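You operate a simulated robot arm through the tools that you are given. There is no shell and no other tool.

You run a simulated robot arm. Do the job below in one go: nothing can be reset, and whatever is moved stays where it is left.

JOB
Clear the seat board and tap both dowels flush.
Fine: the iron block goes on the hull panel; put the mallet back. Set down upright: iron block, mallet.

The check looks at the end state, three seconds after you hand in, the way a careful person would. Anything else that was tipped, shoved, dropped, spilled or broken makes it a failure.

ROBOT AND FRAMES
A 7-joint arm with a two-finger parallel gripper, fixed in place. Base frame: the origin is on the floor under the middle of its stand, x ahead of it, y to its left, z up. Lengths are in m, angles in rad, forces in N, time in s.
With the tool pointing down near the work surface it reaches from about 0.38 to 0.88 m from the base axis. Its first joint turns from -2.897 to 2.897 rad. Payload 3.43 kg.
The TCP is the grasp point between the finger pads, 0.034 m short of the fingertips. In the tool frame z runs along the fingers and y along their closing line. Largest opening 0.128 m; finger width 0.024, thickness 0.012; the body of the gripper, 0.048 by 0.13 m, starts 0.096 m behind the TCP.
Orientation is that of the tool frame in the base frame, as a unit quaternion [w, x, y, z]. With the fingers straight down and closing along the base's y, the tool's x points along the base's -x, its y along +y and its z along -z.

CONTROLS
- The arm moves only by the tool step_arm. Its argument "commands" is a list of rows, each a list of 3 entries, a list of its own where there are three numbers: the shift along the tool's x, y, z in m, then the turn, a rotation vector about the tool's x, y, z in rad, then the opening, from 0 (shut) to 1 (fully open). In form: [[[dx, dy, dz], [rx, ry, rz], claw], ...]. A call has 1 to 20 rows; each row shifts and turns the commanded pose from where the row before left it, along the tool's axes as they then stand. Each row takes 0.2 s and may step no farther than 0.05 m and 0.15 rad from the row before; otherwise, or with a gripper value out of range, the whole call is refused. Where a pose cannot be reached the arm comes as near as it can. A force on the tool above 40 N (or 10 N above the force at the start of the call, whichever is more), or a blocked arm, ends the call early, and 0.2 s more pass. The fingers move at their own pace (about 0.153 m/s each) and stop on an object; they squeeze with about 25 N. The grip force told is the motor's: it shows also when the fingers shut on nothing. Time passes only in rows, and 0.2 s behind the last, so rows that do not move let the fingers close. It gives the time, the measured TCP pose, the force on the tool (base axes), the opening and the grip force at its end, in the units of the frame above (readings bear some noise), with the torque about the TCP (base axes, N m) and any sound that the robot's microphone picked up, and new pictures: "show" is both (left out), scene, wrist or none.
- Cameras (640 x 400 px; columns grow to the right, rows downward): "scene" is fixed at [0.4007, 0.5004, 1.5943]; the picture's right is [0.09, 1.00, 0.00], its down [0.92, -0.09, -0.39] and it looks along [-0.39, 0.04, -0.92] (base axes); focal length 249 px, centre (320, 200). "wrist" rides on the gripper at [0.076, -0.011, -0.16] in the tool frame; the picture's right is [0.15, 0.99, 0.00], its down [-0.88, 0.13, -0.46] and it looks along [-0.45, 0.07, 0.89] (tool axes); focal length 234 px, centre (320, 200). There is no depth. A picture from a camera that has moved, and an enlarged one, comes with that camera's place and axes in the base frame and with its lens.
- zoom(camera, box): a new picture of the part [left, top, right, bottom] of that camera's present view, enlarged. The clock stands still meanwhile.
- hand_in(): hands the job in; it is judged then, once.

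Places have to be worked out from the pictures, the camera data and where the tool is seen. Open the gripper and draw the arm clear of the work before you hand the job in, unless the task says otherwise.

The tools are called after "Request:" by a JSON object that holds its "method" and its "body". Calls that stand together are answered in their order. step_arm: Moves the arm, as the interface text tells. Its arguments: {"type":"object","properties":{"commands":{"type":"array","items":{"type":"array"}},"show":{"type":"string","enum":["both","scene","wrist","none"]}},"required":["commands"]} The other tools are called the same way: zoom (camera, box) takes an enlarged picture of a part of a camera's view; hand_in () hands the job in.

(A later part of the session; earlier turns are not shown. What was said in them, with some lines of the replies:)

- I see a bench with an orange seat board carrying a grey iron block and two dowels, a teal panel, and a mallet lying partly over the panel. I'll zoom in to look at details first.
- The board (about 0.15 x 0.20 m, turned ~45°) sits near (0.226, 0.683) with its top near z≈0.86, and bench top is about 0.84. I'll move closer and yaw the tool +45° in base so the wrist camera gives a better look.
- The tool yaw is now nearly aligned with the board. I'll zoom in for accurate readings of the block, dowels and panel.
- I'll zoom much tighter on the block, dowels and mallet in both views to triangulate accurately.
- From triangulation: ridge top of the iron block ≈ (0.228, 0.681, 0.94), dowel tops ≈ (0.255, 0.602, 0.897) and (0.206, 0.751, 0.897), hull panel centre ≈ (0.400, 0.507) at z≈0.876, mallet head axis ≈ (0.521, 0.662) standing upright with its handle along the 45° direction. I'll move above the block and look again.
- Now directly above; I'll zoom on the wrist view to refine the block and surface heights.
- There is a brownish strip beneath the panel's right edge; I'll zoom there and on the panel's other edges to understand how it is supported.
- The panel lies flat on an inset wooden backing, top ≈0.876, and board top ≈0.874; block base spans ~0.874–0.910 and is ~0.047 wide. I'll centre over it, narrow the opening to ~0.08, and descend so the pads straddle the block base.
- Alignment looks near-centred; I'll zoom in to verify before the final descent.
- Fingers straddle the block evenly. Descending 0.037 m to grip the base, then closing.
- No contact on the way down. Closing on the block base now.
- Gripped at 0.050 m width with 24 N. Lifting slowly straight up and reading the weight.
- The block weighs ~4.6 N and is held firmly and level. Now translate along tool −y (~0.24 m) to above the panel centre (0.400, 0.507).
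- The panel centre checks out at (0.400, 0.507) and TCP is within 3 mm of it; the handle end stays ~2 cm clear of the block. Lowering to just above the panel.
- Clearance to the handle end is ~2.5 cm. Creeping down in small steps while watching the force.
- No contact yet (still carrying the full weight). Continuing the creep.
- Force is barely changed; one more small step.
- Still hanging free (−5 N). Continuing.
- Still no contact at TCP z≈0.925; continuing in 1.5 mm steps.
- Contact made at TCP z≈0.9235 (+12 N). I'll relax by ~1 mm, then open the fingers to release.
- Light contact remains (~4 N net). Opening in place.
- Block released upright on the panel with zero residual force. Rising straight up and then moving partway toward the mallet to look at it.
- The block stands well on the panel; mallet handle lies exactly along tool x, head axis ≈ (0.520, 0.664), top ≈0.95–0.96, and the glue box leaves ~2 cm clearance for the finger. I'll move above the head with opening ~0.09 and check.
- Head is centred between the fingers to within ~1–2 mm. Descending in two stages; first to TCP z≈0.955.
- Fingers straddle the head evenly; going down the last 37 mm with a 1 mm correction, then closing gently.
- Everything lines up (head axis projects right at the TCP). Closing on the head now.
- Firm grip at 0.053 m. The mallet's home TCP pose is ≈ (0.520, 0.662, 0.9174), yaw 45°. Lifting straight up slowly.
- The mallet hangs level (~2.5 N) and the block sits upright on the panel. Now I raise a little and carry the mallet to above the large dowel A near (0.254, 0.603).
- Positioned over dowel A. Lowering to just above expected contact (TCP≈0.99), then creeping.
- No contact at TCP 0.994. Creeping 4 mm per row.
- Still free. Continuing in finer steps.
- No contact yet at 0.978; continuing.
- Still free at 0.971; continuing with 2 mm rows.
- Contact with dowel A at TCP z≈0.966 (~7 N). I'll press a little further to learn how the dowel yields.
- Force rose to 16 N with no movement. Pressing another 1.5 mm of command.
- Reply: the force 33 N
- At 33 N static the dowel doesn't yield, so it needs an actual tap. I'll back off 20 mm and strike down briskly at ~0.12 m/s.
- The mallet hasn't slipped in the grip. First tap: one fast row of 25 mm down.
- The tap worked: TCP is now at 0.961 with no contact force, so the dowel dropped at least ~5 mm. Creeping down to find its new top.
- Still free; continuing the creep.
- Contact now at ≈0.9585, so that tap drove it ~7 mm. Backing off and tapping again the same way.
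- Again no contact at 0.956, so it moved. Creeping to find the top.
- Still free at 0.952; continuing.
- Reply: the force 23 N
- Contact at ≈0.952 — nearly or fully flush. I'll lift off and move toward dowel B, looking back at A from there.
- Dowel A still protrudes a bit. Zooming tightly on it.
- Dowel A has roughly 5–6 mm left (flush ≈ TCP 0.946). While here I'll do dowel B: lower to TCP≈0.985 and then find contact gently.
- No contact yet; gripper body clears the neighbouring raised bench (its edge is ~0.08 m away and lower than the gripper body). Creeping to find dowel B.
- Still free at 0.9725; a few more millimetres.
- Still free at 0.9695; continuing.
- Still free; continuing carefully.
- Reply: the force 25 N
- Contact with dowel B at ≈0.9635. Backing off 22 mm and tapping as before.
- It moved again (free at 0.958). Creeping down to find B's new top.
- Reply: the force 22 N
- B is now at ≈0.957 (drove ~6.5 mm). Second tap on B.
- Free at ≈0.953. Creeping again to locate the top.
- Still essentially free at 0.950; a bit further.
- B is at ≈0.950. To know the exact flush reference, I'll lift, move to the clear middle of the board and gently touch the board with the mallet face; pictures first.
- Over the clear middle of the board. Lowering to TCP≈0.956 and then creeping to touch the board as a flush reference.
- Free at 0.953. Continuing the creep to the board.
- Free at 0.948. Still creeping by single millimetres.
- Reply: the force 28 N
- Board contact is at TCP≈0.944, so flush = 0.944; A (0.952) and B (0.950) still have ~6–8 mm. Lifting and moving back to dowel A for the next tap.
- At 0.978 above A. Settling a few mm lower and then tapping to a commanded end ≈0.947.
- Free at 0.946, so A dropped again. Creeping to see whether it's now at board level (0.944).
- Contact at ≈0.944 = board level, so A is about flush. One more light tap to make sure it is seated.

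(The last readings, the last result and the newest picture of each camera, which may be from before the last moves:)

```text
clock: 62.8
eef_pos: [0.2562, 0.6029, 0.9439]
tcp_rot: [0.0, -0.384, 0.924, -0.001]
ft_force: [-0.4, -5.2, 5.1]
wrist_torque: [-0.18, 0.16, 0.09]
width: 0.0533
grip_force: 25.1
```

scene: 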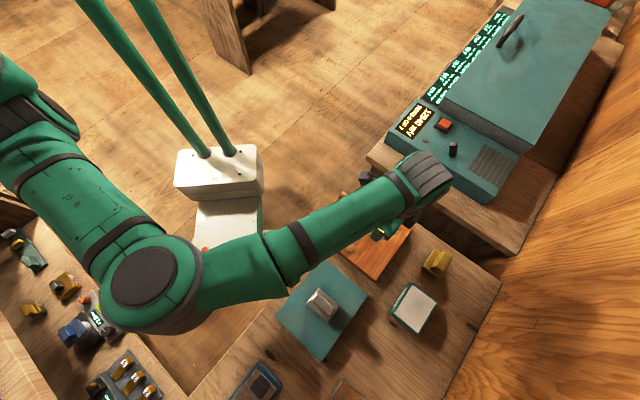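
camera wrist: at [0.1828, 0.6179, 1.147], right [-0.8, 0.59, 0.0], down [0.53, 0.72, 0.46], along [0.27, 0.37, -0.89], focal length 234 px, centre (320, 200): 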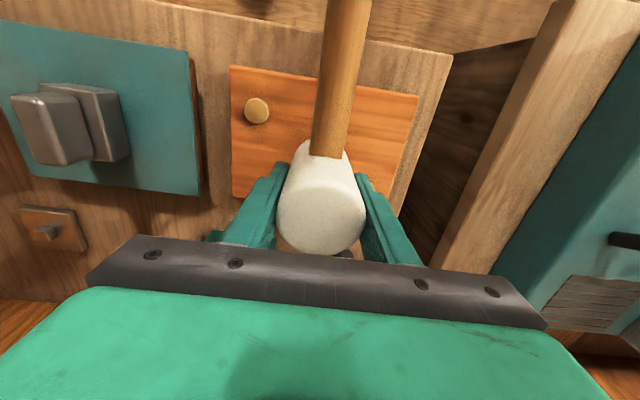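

Mallet rests at board level again (≈0.944). Lifting and moving to B, looking at A on the way.

Request:
{"method": "step_arm", "body": {"commands": [[[0, 0, -0.02], [0, 0, 0], 0.0], [[0, 0, -0.025], [0, 0, 0], 0.0], [[-0.0176, 0.0347, 0], [0, 0, 0], 0.0], [[-0.0176, 0.0347, 0], [0, 0, 0], 0.0], [[-0.0176, 0.0347, 0], [0, 0, 0], 0.0], [[-0.0176, 0.0347, 0], [0, 0, 0], 0.0], [[0, 0, 0], [0, 0, 0], 0.0], [[0, 0, 0], [0, 0, 0], 0.0]], "show": "both"}}

Request:
{"method": "zoom", "body": {"camera": "scene", "box": [336, 225, 376, 260]}}

Request:
{"method": "zoom", "body": {"camera": "wrist", "box": [165, 35, 245, 95]}}

```text
clock: 64.6
eef_pos: [0.207, 0.7497, 0.9901]
tcp_rot: [0.0, -0.382, 0.924, 0.0]
ft_force: [1.0, 1.2, -4.2]
wrist_torque: [0.01, 0.01, -0.04]
width: 0.0532
grip_force: 25.3
camera wrist: at [0.1616, 0.6876, 1.1482], right [-0.8, 0.6, 0.0], down [0.53, 0.72, 0.46], along [0.27, 0.37, -0.89], focal length 234 px, centre (320, 200)
```

scene: 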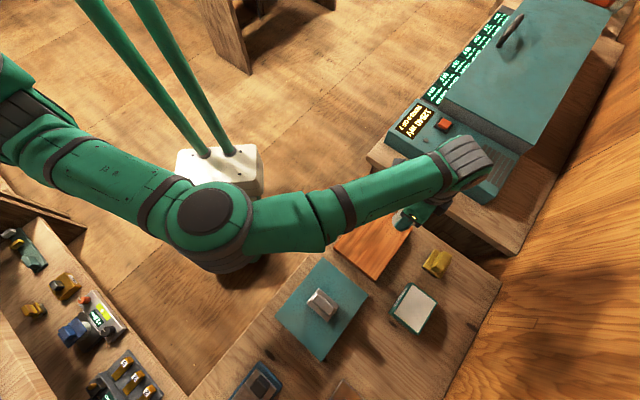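
wrist: 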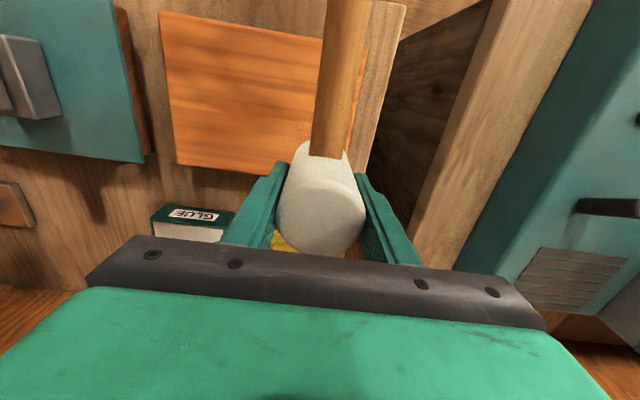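

```text
11.43 times, centred on (356, 242) of scene
camera zoom: at [0.4007, 0.5004, 1.5943], right [0.09, 1.0, 0.0], down [0.92, -0.09, -0.39], along [-0.39, 0.04, -0.92], focal length 2842 px, centre (-91, -286)
```

zoom: 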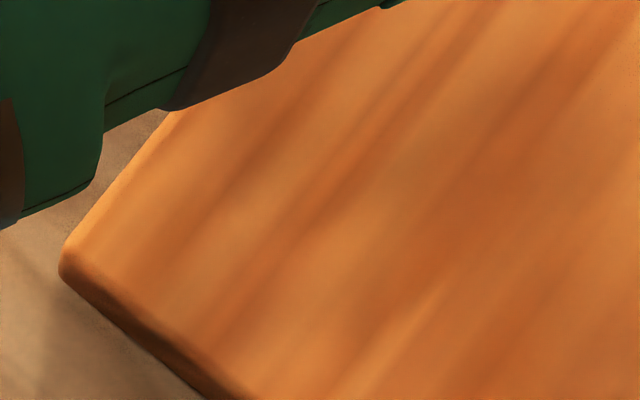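

```text
6.67 times, centred on (205, 65) of wrist
camera zoom: at [0.1616, 0.6876, 1.1482], right [-0.8, 0.6, 0.0], down [0.53, 0.72, 0.46], along [0.27, 0.37, -0.89], focal length 1561 px, centre (1087, 1100)
```

zoom: 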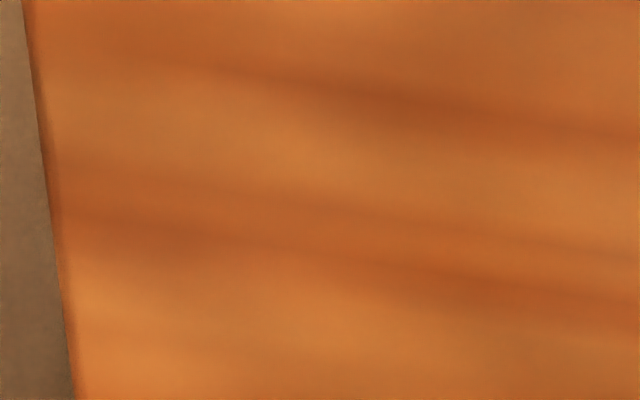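

Dowel A is now flush (no longer visible above the board). Now the final taps on B: lower to ~0.968 then strike to commanded ≈0.946.

Request:
{"method": "step_arm", "body": {"commands": [[[0, 0.001, 0.012], [0, 0, 0], 0.0], [[0, 0, 0.009], [0, 0, 0], 0.0], [[0, 0, 0], [0, 0, 0], 0.0], [[0, 0, 0.023], [0, 0, 0], 0.0], [[0, 0, 0], [0, 0, 0], 0.0]], "show": "none"}}

```text
clock: 65.8
eef_pos: [0.2047, 0.7503, 0.9435]
tcp_rot: [0.0, -0.382, 0.924, 0.0]
ft_force: [0.8, 0.2, -2.5]
wrist_torque: [0.0, 0.0, 0.01]
width: 0.0533
grip_force: 24.7
```

Free at ≈0.944. Creeping to confirm board-level contact.

Request:
{"method": "step_arm", "body": {"commands": [[[0, 0, 0.001], [0, 0, 0], 0.0], [[0, 0, 0], [0, 0, 0], 0.0]], "show": "none"}}

Request:
{"method": "step_arm", "body": {"commands": [[[0, 0, 0.001], [0, 0, 0], 0.0], [[0, 0, 0], [0, 0, 0], 0.0]], "show": "none"}}

```text
clock: 66.4
eef_pos: [0.2054, 0.7517, 0.9445]
tcp_rot: [0.0, -0.383, 0.924, 0.001]
ft_force: [1.0, -2.5, 2.8]
wrist_torque: [-0.19, -0.02, 0.05]
width: 0.0534
grip_force: 24.6
```

```text
clock: 67.0
eef_pos: [0.2063, 0.7513, 0.9453]
tcp_rot: [0.0, -0.384, 0.923, 0.0]
ft_force: [1.1, -9.4, 18.1]
wrist_torque: [-0.7, -0.13, -0.03]
width: 0.0535
grip_force: 25.4
```

Contact at ≈0.944–0.945, i.e. board level within a millimetre. One more seating tap, as for A.

Request:
{"method": "step_arm", "body": {"commands": [[[0, 0, -0.01], [0, 0, 0], 0.0], [[0, 0, -0.009], [0, 0, 0], 0.0], [[0, 0, 0], [0, 0, 0], 0.0], [[0, 0, 0.0185], [0, 0, 0], 0.0]], "show": "none"}}

Request:
{"method": "step_arm", "body": {"commands": [[[0, 0, -0.02], [0, 0, 0], 0.0], [[0, 0, -0.025], [0, 0, 0], 0.0], [[0, 0, -0.03], [0, 0, 0], 0.0], [[0.02, -0.035, 0], [0, 0, 0], 0.0], [[0.02, -0.035, 0], [0, 0, 0], 0.0], [[0.02, -0.035, 0], [0, 0, 0], 0.0], [[0, 0, 0], [0, 0, 0], 0.0], [[0, 0, 0], [0, 0, 0], 0.0]], "show": "both"}}

Request:
{"method": "zoom", "body": {"camera": "scene", "box": [380, 205, 420, 240]}}

Request:
{"method": "zoom", "body": {"camera": "wrist", "box": [280, 80, 470, 240]}}

```text
clock: 68.0
eef_pos: [0.2046, 0.7511, 0.9442]
tcp_rot: [0.0, -0.383, 0.924, 0.0]
ft_force: [-4.5, -7.5, 11.2]
wrist_torque: [-0.4, -0.11, -0.06]
width: 0.0535
grip_force: 25.2
```

```text
clock: 69.8
eef_pos: [0.2375, 0.6364, 1.0193]
tcp_rot: [-0.001, -0.383, 0.924, 0.0]
ft_force: [-0.6, 0.1, -3.7]
wrist_torque: [0.04, -0.06, -0.02]
width: 0.0536
grip_force: 24.9
camera wrist: at [0.1922, 0.5751, 1.1788], right [-0.8, 0.6, 0.0], down [0.53, 0.72, 0.46], along [0.27, 0.37, -0.89], focal length 234 px, centre (320, 200)
```

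scene: 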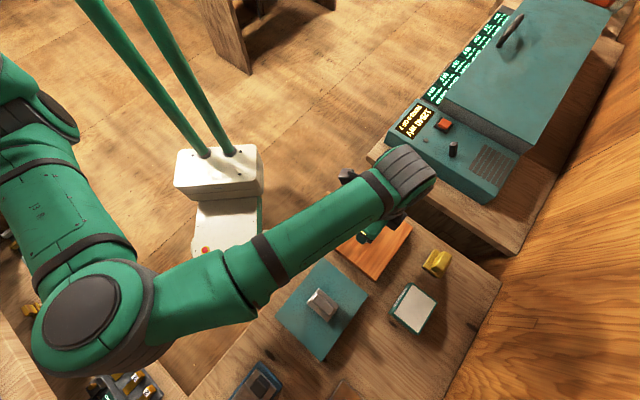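
wrist: 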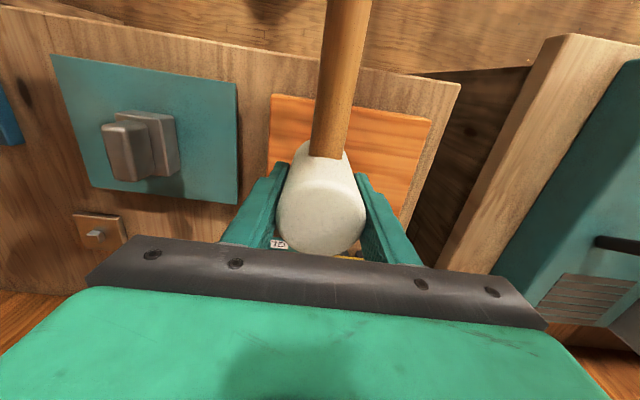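

```text
11.43 times, centred on (400, 222) of scene
camera zoom: at [0.4007, 0.5004, 1.5943], right [0.09, 1.0, 0.0], down [0.92, -0.09, -0.39], along [-0.39, 0.04, -0.92], focal length 2842 px, centre (-594, -57)
```

zoom: 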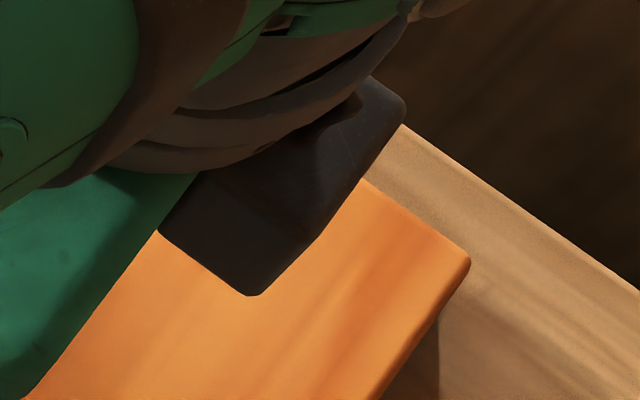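

```text
2.50 times, centred on (375, 160) of wrist
camera zoom: at [0.1922, 0.5751, 1.1788], right [-0.8, 0.6, 0.0], down [0.53, 0.72, 0.46], along [0.27, 0.37, -0.89], focal length 585 px, centre (182, 300)
```

zoom: 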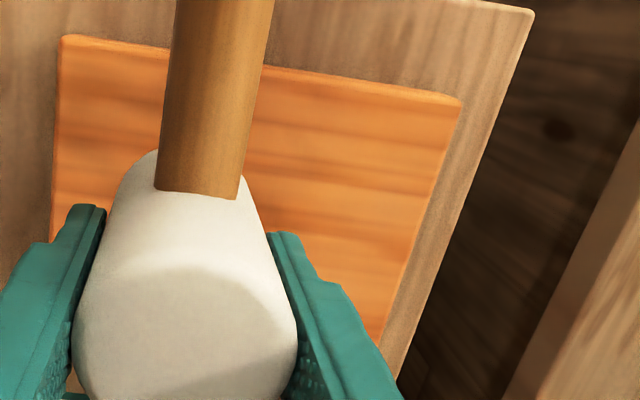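

Both dowels appear driven; I'll verify B once the arm is clear. Now carrying the mallet back to above its home spot (0.520, 0.662).

Request:
{"method": "step_arm", "body": {"commands": [[[0, 0, -0.03], [0, 0, 0], 0.0], [[0, 0, -0.025], [0, 0, 0], 0.0], [[-0.0311, -0.0259, 0], [0, 0, 0], 0.0], [[-0.0311, -0.0259, 0], [0, 0, 0], 0.0], [[-0.0311, -0.0259, 0], [0, 0, 0], 0.0], [[-0.0311, -0.0259, 0], [0, 0, 0], 0.0], [[-0.0311, -0.0259, 0], [0, 0, 0], 0.0], [[-0.0311, -0.0259, 0], [0, 0, 0], 0.0], [[-0.0311, -0.0259, 0], [0, 0, 0], 0.0], [[0, 0, 0], [0, 0, 0], 0.0], [[0, 0, 0], [0, 0, 0], 0.0]], "show": "both"}}

Request:
{"method": "zoom", "body": {"camera": "scene", "box": [336, 195, 416, 265]}}

Request:
{"method": "zoom", "body": {"camera": "wrist", "box": [200, 40, 440, 260]}}

```text
clock: 72.2
eef_pos: [0.5185, 0.6611, 1.0722]
tcp_rot: [-0.001, -0.383, 0.924, 0.0]
ft_force: [-0.1, -0.4, -3.0]
wrist_torque: [0.0, 0.0, -0.02]
width: 0.0535
grip_force: 25.0
camera wrist: at [0.4739, 0.6004, 1.2315], right [-0.8, 0.6, 0.0], down [0.53, 0.72, 0.46], along [0.27, 0.37, -0.89], focal length 234 px, centre (320, 200)
```

scene: 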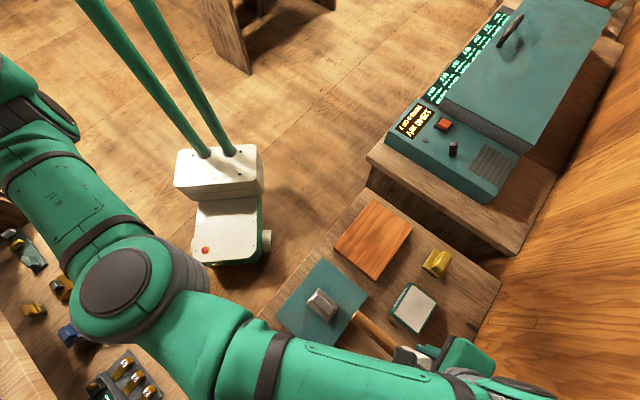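
wrist: 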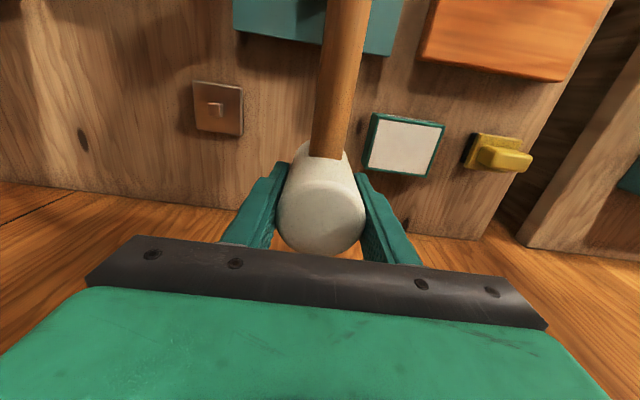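

```text
5.71 times, centred on (376, 230) of scene
camera zoom: at [0.4007, 0.5004, 1.5943], right [0.09, 1.0, 0.0], down [0.92, -0.09, -0.39], along [-0.39, 0.04, -0.92], focal length 1421 px, centre (0, 29)
```

zoom: 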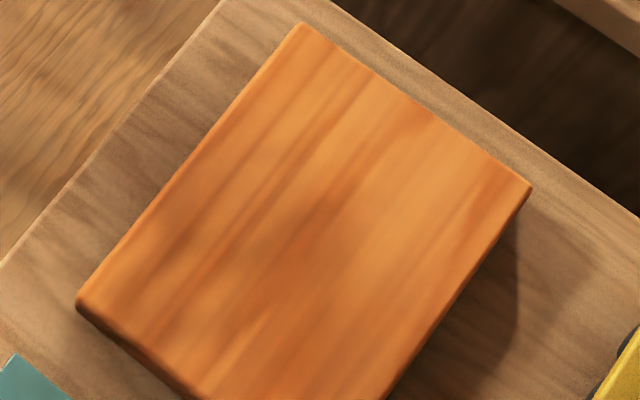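

```text
1.82 times, centred on (320, 150) of wrist
camera zoom: at [0.4739, 0.6004, 1.2315], right [-0.8, 0.6, 0.0], down [0.53, 0.72, 0.46], along [0.27, 0.37, -0.89], focal length 426 px, centre (320, 291)
```

zoom: 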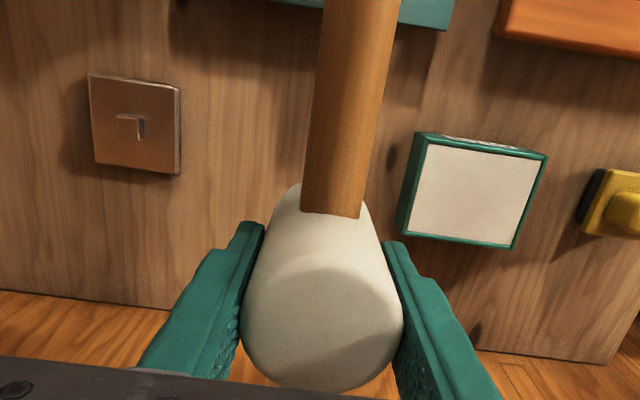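

Both dowels are flush, the board hasn't moved, and the mallet is level above its home spot. Descending to just above the bench.

Request:
{"method": "step_arm", "body": {"commands": [[[0, 0, 0.03], [0, 0, 0], 0.0], [[0, 0, 0.04], [0, 0, 0], 0.0], [[0, 0, 0.04], [0, 0, 0], 0.0], [[0, 0, 0.03], [0, 0, 0], 0.0], [[0, 0, 0], [0, 0, 0], 0.0], [[0, 0, 0], [0, 0, 0], 0.0]], "show": "wrist"}}

Request:
{"method": "zoom", "body": {"camera": "wrist", "box": [200, 60, 440, 260]}}

```text
clock: 73.6
eef_pos: [0.5177, 0.6608, 0.9317]
tcp_rot: [0.001, -0.384, 0.923, 0.001]
ft_force: [0.3, -0.6, -3.2]
wrist_torque: [0.03, -0.03, 0.05]
width: 0.0533
grip_force: 25.5
camera wrist: at [0.4723, 0.6001, 1.0912], right [-0.8, 0.6, 0.0], down [0.53, 0.72, 0.46], along [0.27, 0.37, -0.89], focal length 234 px, centre (320, 200)
```

wrist: 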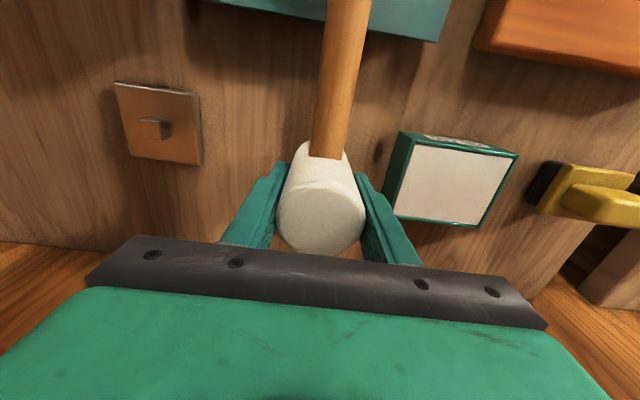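

```text
2.00 times, centred on (320, 160) of wrist
camera zoom: at [0.4723, 0.6001, 1.0912], right [-0.8, 0.6, 0.0], down [0.53, 0.72, 0.46], along [0.27, 0.37, -0.89], focal length 468 px, centre (320, 280)
```

zoom: 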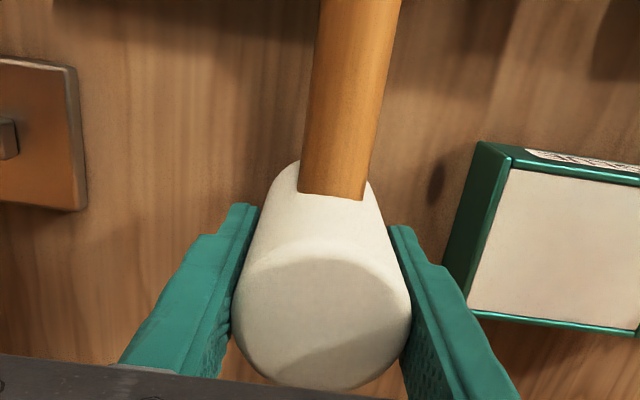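

Slightly (~2 mm) short of home along tool x; correcting and creeping down.

Request:
{"method": "step_arm", "body": {"commands": [[[-0.002, -0.0005, 0.004], [0, 0, 0], 0.0], [[0, 0, 0.004], [0, 0, 0], 0.0], [[0, 0, 0.003], [0, 0, 0], 0.0], [[0, 0, 0], [0, 0, 0], 0.0]], "show": "none"}}

Request:
{"method": "step_arm", "body": {"commands": [[[0, 0, 0.0015], [0, 0, 0], 0.0], [[0, 0, 0.0015], [0, 0, 0], 0.0], [[0, 0, 0], [0, 0, 0], 0.0]], "show": "none"}}

```text
clock: 74.6
eef_pos: [0.5197, 0.6624, 0.9215]
tcp_rot: [0.0, -0.384, 0.923, 0.0]
ft_force: [-0.4, 0.1, -2.3]
wrist_torque: [0.03, 0.03, 0.0]
width: 0.0535
grip_force: 24.8
```

```text
clock: 75.4
eef_pos: [0.5207, 0.6613, 0.9192]
tcp_rot: [0.001, -0.383, 0.924, 0.0]
ft_force: [0.6, 0.2, -3.4]
wrist_torque: [0.01, -0.04, -0.01]
width: 0.0537
grip_force: 25.0
```

Free at 0.919. Creeping by 1 mm steps now.

Request:
{"method": "step_arm", "body": {"commands": [[[0, 0, 0.001], [0, 0, 0], 0.0], [[0, 0, 0.001], [0, 0, 0], 0.0], [[0, 0, 0], [0, 0, 0], 0.0]], "show": "none"}}

Request:
{"method": "step_arm", "body": {"commands": [[[0, 0, 0.001], [0, 0, 0], 0.0], [[0, 0, 0], [0, 0, 0], 0.0]], "show": "none"}}

```text
clock: 76.2
eef_pos: [0.5209, 0.6614, 0.9167]
tcp_rot: [-0.001, -0.383, 0.924, 0.0]
ft_force: [-0.2, -0.3, -3.4]
wrist_torque: [-0.01, -0.01, 0.0]
width: 0.0533
grip_force: 24.7
```

```text
clock: 76.8
eef_pos: [0.5209, 0.6625, 0.9169]
tcp_rot: [0.0, -0.383, 0.924, 0.0]
ft_force: [-0.3, 0.3, -3.0]
wrist_torque: [0.01, -0.01, 0.0]
width: 0.0535
grip_force: 25.0
```

Request:
{"method": "step_arm", "body": {"commands": [[[0, 0, 0.001], [0, 0, 0], 0.0], [[0, 0, 0], [0, 0, 0], 0.0]], "show": "none"}}

Request:
{"method": "step_arm", "body": {"commands": [[[0, 0, 0.001], [0, 0, 0], 0.0], [[0, 0, 0], [0, 0, 0], 0.0]], "show": "none"}}

```text
clock: 77.4
eef_pos: [0.5218, 0.663, 0.9154]
tcp_rot: [-0.001, -0.383, 0.924, 0.0]
ft_force: [-0.1, 0.9, -3.4]
wrist_torque: [0.04, -0.01, -0.03]
width: 0.0536
grip_force: 25.0
```

```text
clock: 78.0
eef_pos: [0.5208, 0.6625, 0.9152]
tcp_rot: [-0.001, -0.384, 0.923, 0.001]
ft_force: [0.5, 0.6, -3.5]
wrist_torque: [0.04, -0.04, 0.01]
width: 0.0534
grip_force: 24.8
```

Still free at ≈0.914–0.915 (the head has ridden up a few mm in the grip). Continuing by 1 mm.

Request:
{"method": "step_arm", "body": {"commands": [[[0, 0, 0.001], [0, 0, 0], 0.0], [[0, 0, 0], [0, 0, 0], 0.0]], "show": "none"}}

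Request:
{"method": "step_arm", "body": {"commands": [[[0, 0, 0.001], [0, 0, 0], 0.0], [[0, 0, 0], [0, 0, 0], 0.0]], "show": "none"}}

```text
clock: 78.6
eef_pos: [0.5212, 0.6619, 0.9144]
tcp_rot: [0.001, -0.384, 0.923, 0.0]
ft_force: [-0.1, 2.3, 4.1]
wrist_torque: [-0.04, 0.1, -0.02]
width: 0.0535
grip_force: 25.1
```

```text
clock: 79.2
eef_pos: [0.5203, 0.6619, 0.9139]
tcp_rot: [0.001, -0.383, 0.924, 0.001]
ft_force: [-1.3, 0.8, 18.1]
wrist_torque: [-0.34, 0.01, -0.02]
width: 0.0537
grip_force: 24.7
```

The head is on the bench (contact ≈0.914). Relaxing 1 mm, then opening.

Request:
{"method": "step_arm", "body": {"commands": [[[0, 0, -0.001], [0, 0, 0], 0.0], [[0, 0, 0], [0, 0, 0], 0.0]], "show": "none"}}

Request:
{"method": "step_arm", "body": {"commands": [[[0, 0, 0], [0, 0, 0], 0.45], [[0, 0, 0], [0, 0, 0], 0.55], [[0, 0, 0], [0, 0, 0], 0.7], [[0, 0, 0], [0, 0, 0], 0.7]], "show": "wrist"}}

Request:
{"method": "zoom", "body": {"camera": "wrist", "box": [200, 60, 440, 260]}}

```text
clock: 79.8
eef_pos: [0.5201, 0.6612, 0.9139]
tcp_rot: [0.001, -0.383, 0.924, 0.0]
ft_force: [0.7, 6.9, 10.9]
wrist_torque: [0.25, -0.08, -0.02]
width: 0.0536
grip_force: 24.7
```

```text
clock: 80.8
eef_pos: [0.5208, 0.6617, 0.9151]
tcp_rot: [0.0, -0.384, 0.923, 0.0]
ft_force: [0.2, 0.1, -0.1]
wrist_torque: [-0.02, 0.01, -0.04]
width: 0.0897
grip_force: 0.0
camera wrist: at [0.4753, 0.6004, 1.073], right [-0.8, 0.6, 0.0], down [0.53, 0.72, 0.46], along [0.27, 0.37, -0.89], focal length 234 px, centre (320, 200)
```

wrist: 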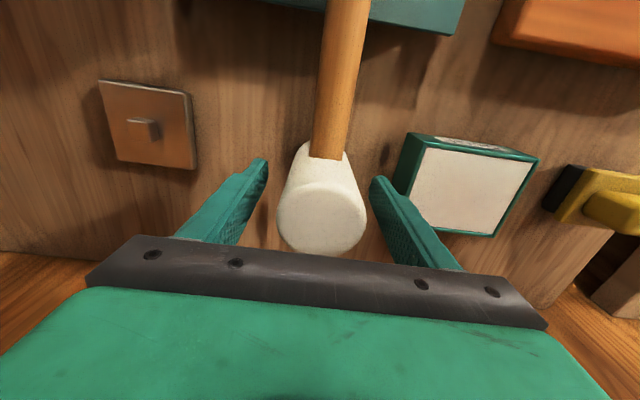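

```text
2.00 times, centred on (320, 160) of wrist
camera zoom: at [0.4753, 0.6004, 1.073], right [-0.8, 0.6, 0.0], down [0.53, 0.72, 0.46], along [0.27, 0.37, -0.89], focal length 468 px, centre (320, 280)
```

zoom: 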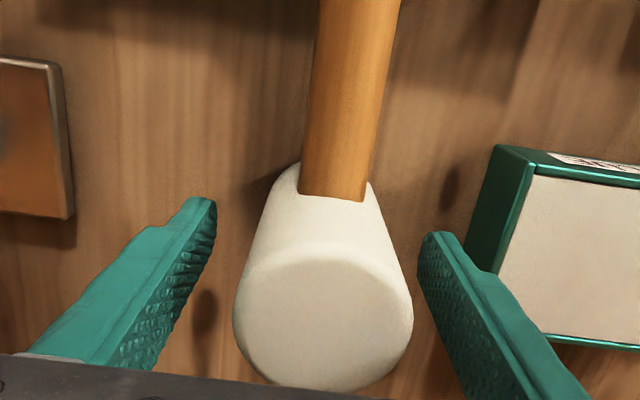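

The mallet stands on its own at its original spot. Rising straight up, then retracting toward the starting area clear of the work.

Request:
{"method": "step_arm", "body": {"commands": [[[0, 0, -0.02], [0, 0, 0], 0.72], [[0, 0, -0.03], [0, 0, 0], 0.72], [[0, 0, -0.04], [0, 0, 0], 0.72], [[0, 0, -0.045], [0, 0, 0], 0.72], [[0, 0, -0.045], [0, 0, 0], 0.8], [[0, 0, -0.045], [0, 0, 0], 0.9], [[0.04, 0.02, -0.015], [0, 0, 0], 1.0], [[0.04, 0.02, -0.015], [0, 0, 0], 1.0], [[0.04, 0.02, 0], [0, 0, 0], 1.0], [[0.04, 0.02, 0], [0, 0, 0], 1.0], [[0.04, 0.02, 0], [0, 0, 0], 1.0], [[0.04, 0.02, 0], [0, 0, 0], 1.0], [[0.04, 0.02, 0], [0, 0, 0], 1.0], [[0.04, 0.02, 0], [0, 0, 0], 1.0], [[0, 0, 0], [0, 0, 0], 1.0], [[0, 0, 0], [0, 0, 0], 1.0]], "show": "both"}}

Request:
{"method": "zoom", "body": {"camera": "scene", "box": [260, 180, 520, 400]}}

Request:
{"method": "zoom", "body": {"camera": "scene", "box": [340, 300, 420, 375]}}

```text
clock: 84.2
eef_pos: [0.1802, 0.5465, 1.1678]
tcp_rot: [0.0, -0.383, 0.924, 0.0]
ft_force: [-0.2, 0.2, 0.0]
wrist_torque: [0.02, 0.03, -0.04]
width: 0.1279
grip_force: 0.1
camera wrist: at [0.1353, 0.4863, 1.3273], right [-0.8, 0.59, 0.0], down [0.53, 0.72, 0.46], along [0.27, 0.37, -0.89], focal length 234 px, centre (320, 200)
```

scene: 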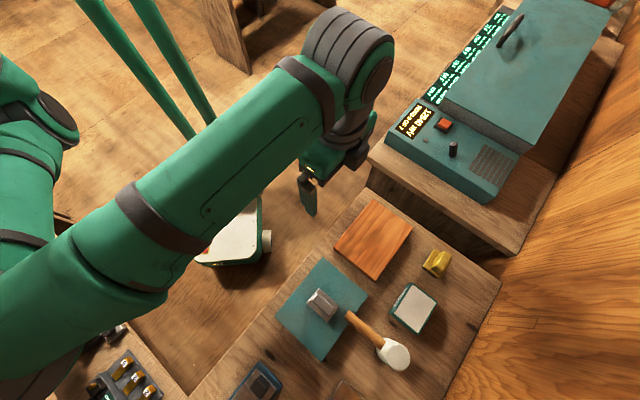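
wrist: 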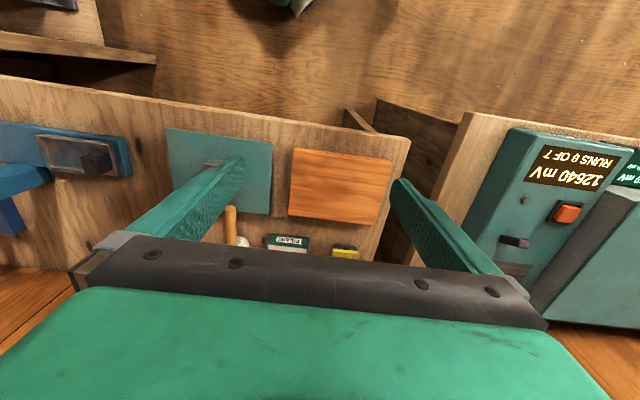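

```text
1.82 times, centred on (390, 290) of scene
camera zoom: at [0.4007, 0.5004, 1.5943], right [0.09, 1.0, 0.0], down [0.92, -0.09, -0.39], along [-0.39, 0.04, -0.92], focal length 452 px, centre (193, 36)
```

zoom: 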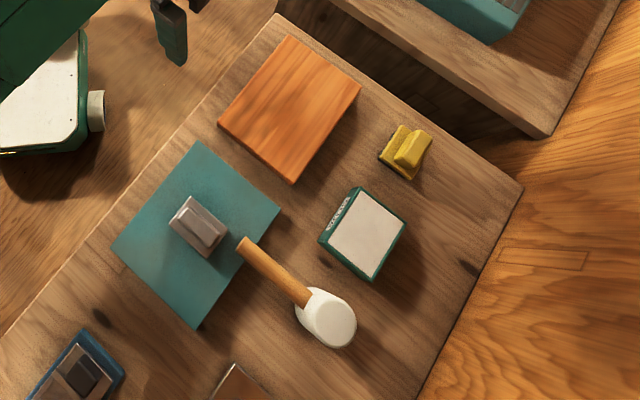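

```text
5.33 times, centred on (380, 338) of scene
camera zoom: at [0.4007, 0.5004, 1.5943], right [0.09, 1.0, 0.0], down [0.92, -0.09, -0.39], along [-0.39, 0.04, -0.92], focal length 1326 px, centre (0, -533)
```

zoom: 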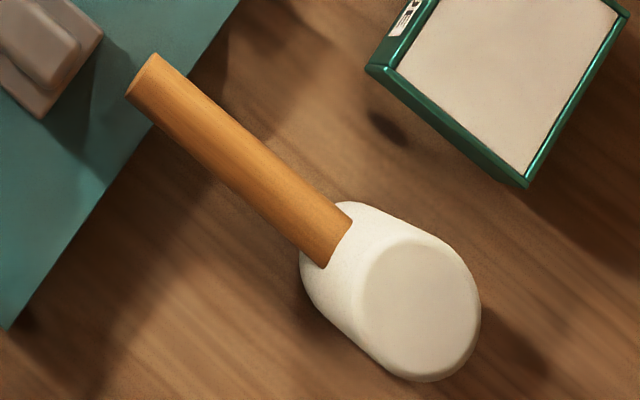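

Everything is in place: mallet within ~2–3 mm of where it was, block upright on the panel. A last close check of the seat board for the dowels' flushness.

Request:
{"method": "zoom", "body": {"camera": "scene", "box": [336, 200, 416, 260]}}

Request:
{"method": "zoom", "body": {"camera": "wrist", "box": [285, 145, 395, 225]}}

Request:
{"method": "zoom", "body": {"camera": "scene", "box": [295, 275, 345, 330]}}

```text
6.67 times, centred on (376, 230) of scene
camera zoom: at [0.4007, 0.5004, 1.5943], right [0.09, 1.0, 0.0], down [0.92, -0.09, -0.39], along [-0.39, 0.04, -0.92], focal length 1658 px, centre (-53, 0)
```

zoom: 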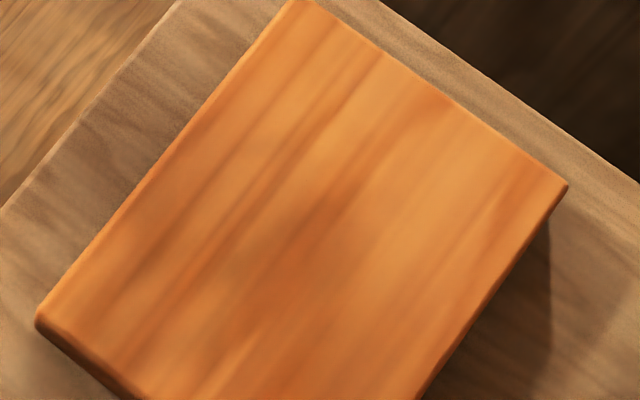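

```text
5.00 times, centred on (340, 185) of wrist
camera zoom: at [0.1353, 0.4863, 1.3273], right [-0.8, 0.59, 0.0], down [0.53, 0.72, 0.46], along [0.27, 0.37, -0.89], focal length 1171 px, centre (220, 275)
```

zoom: 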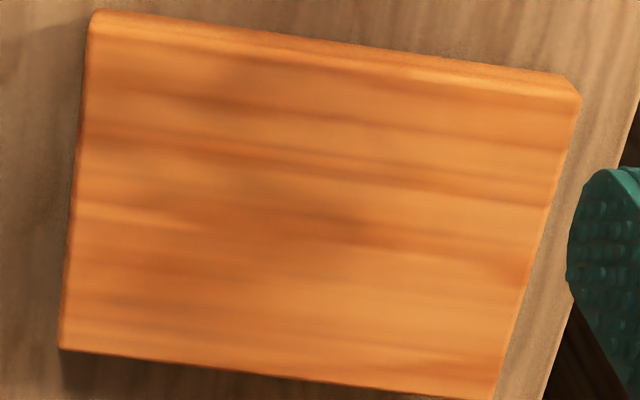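

```text
7.27 times, centred on (320, 302) of scene
camera zoom: at [0.4007, 0.5004, 1.5943], right [0.09, 1.0, 0.0], down [0.92, -0.09, -0.39], along [-0.39, 0.04, -0.92], focal length 1808 px, centre (320, -546)
```

zoom: 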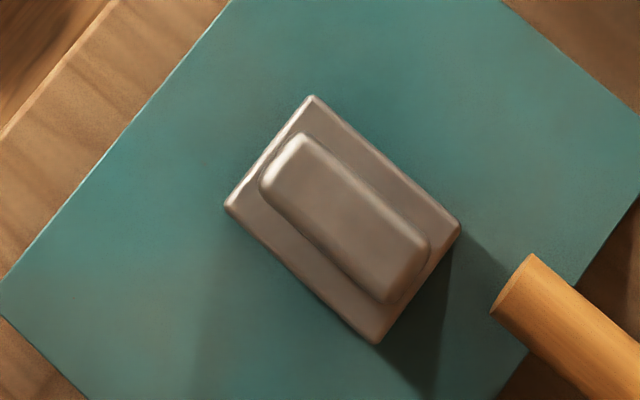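

The seat board is clear with no dowel showing above it. The block is upright in the middle of the hull panel, the mallet is back on its head in its place, and the gripper is open and clear of the work. Handing in.

Request:
{"method": "hand_in", "body": {}}

```text
The job is handed in.
```

The job is done and handed in; I haven't seen the verdict.

- **Seat board:** it is clear. Both dowels were tapped down until the mallet face met the board, and neither shows above the surface in the final pictures. The board itself didn't shift visibly.
- **Iron block:** it stands upright in the middle of the hull panel.
- **Mallet:** it stands on its head again, within about 2–3 mm of where it started. It rode up a few millimetres in the grip during tapping, so I lowered it slowly until it touched the bench before letting go.

Nothing else on the bench looked disturbed in the last views. I left the gripper open and the arm drawn back above the bench.
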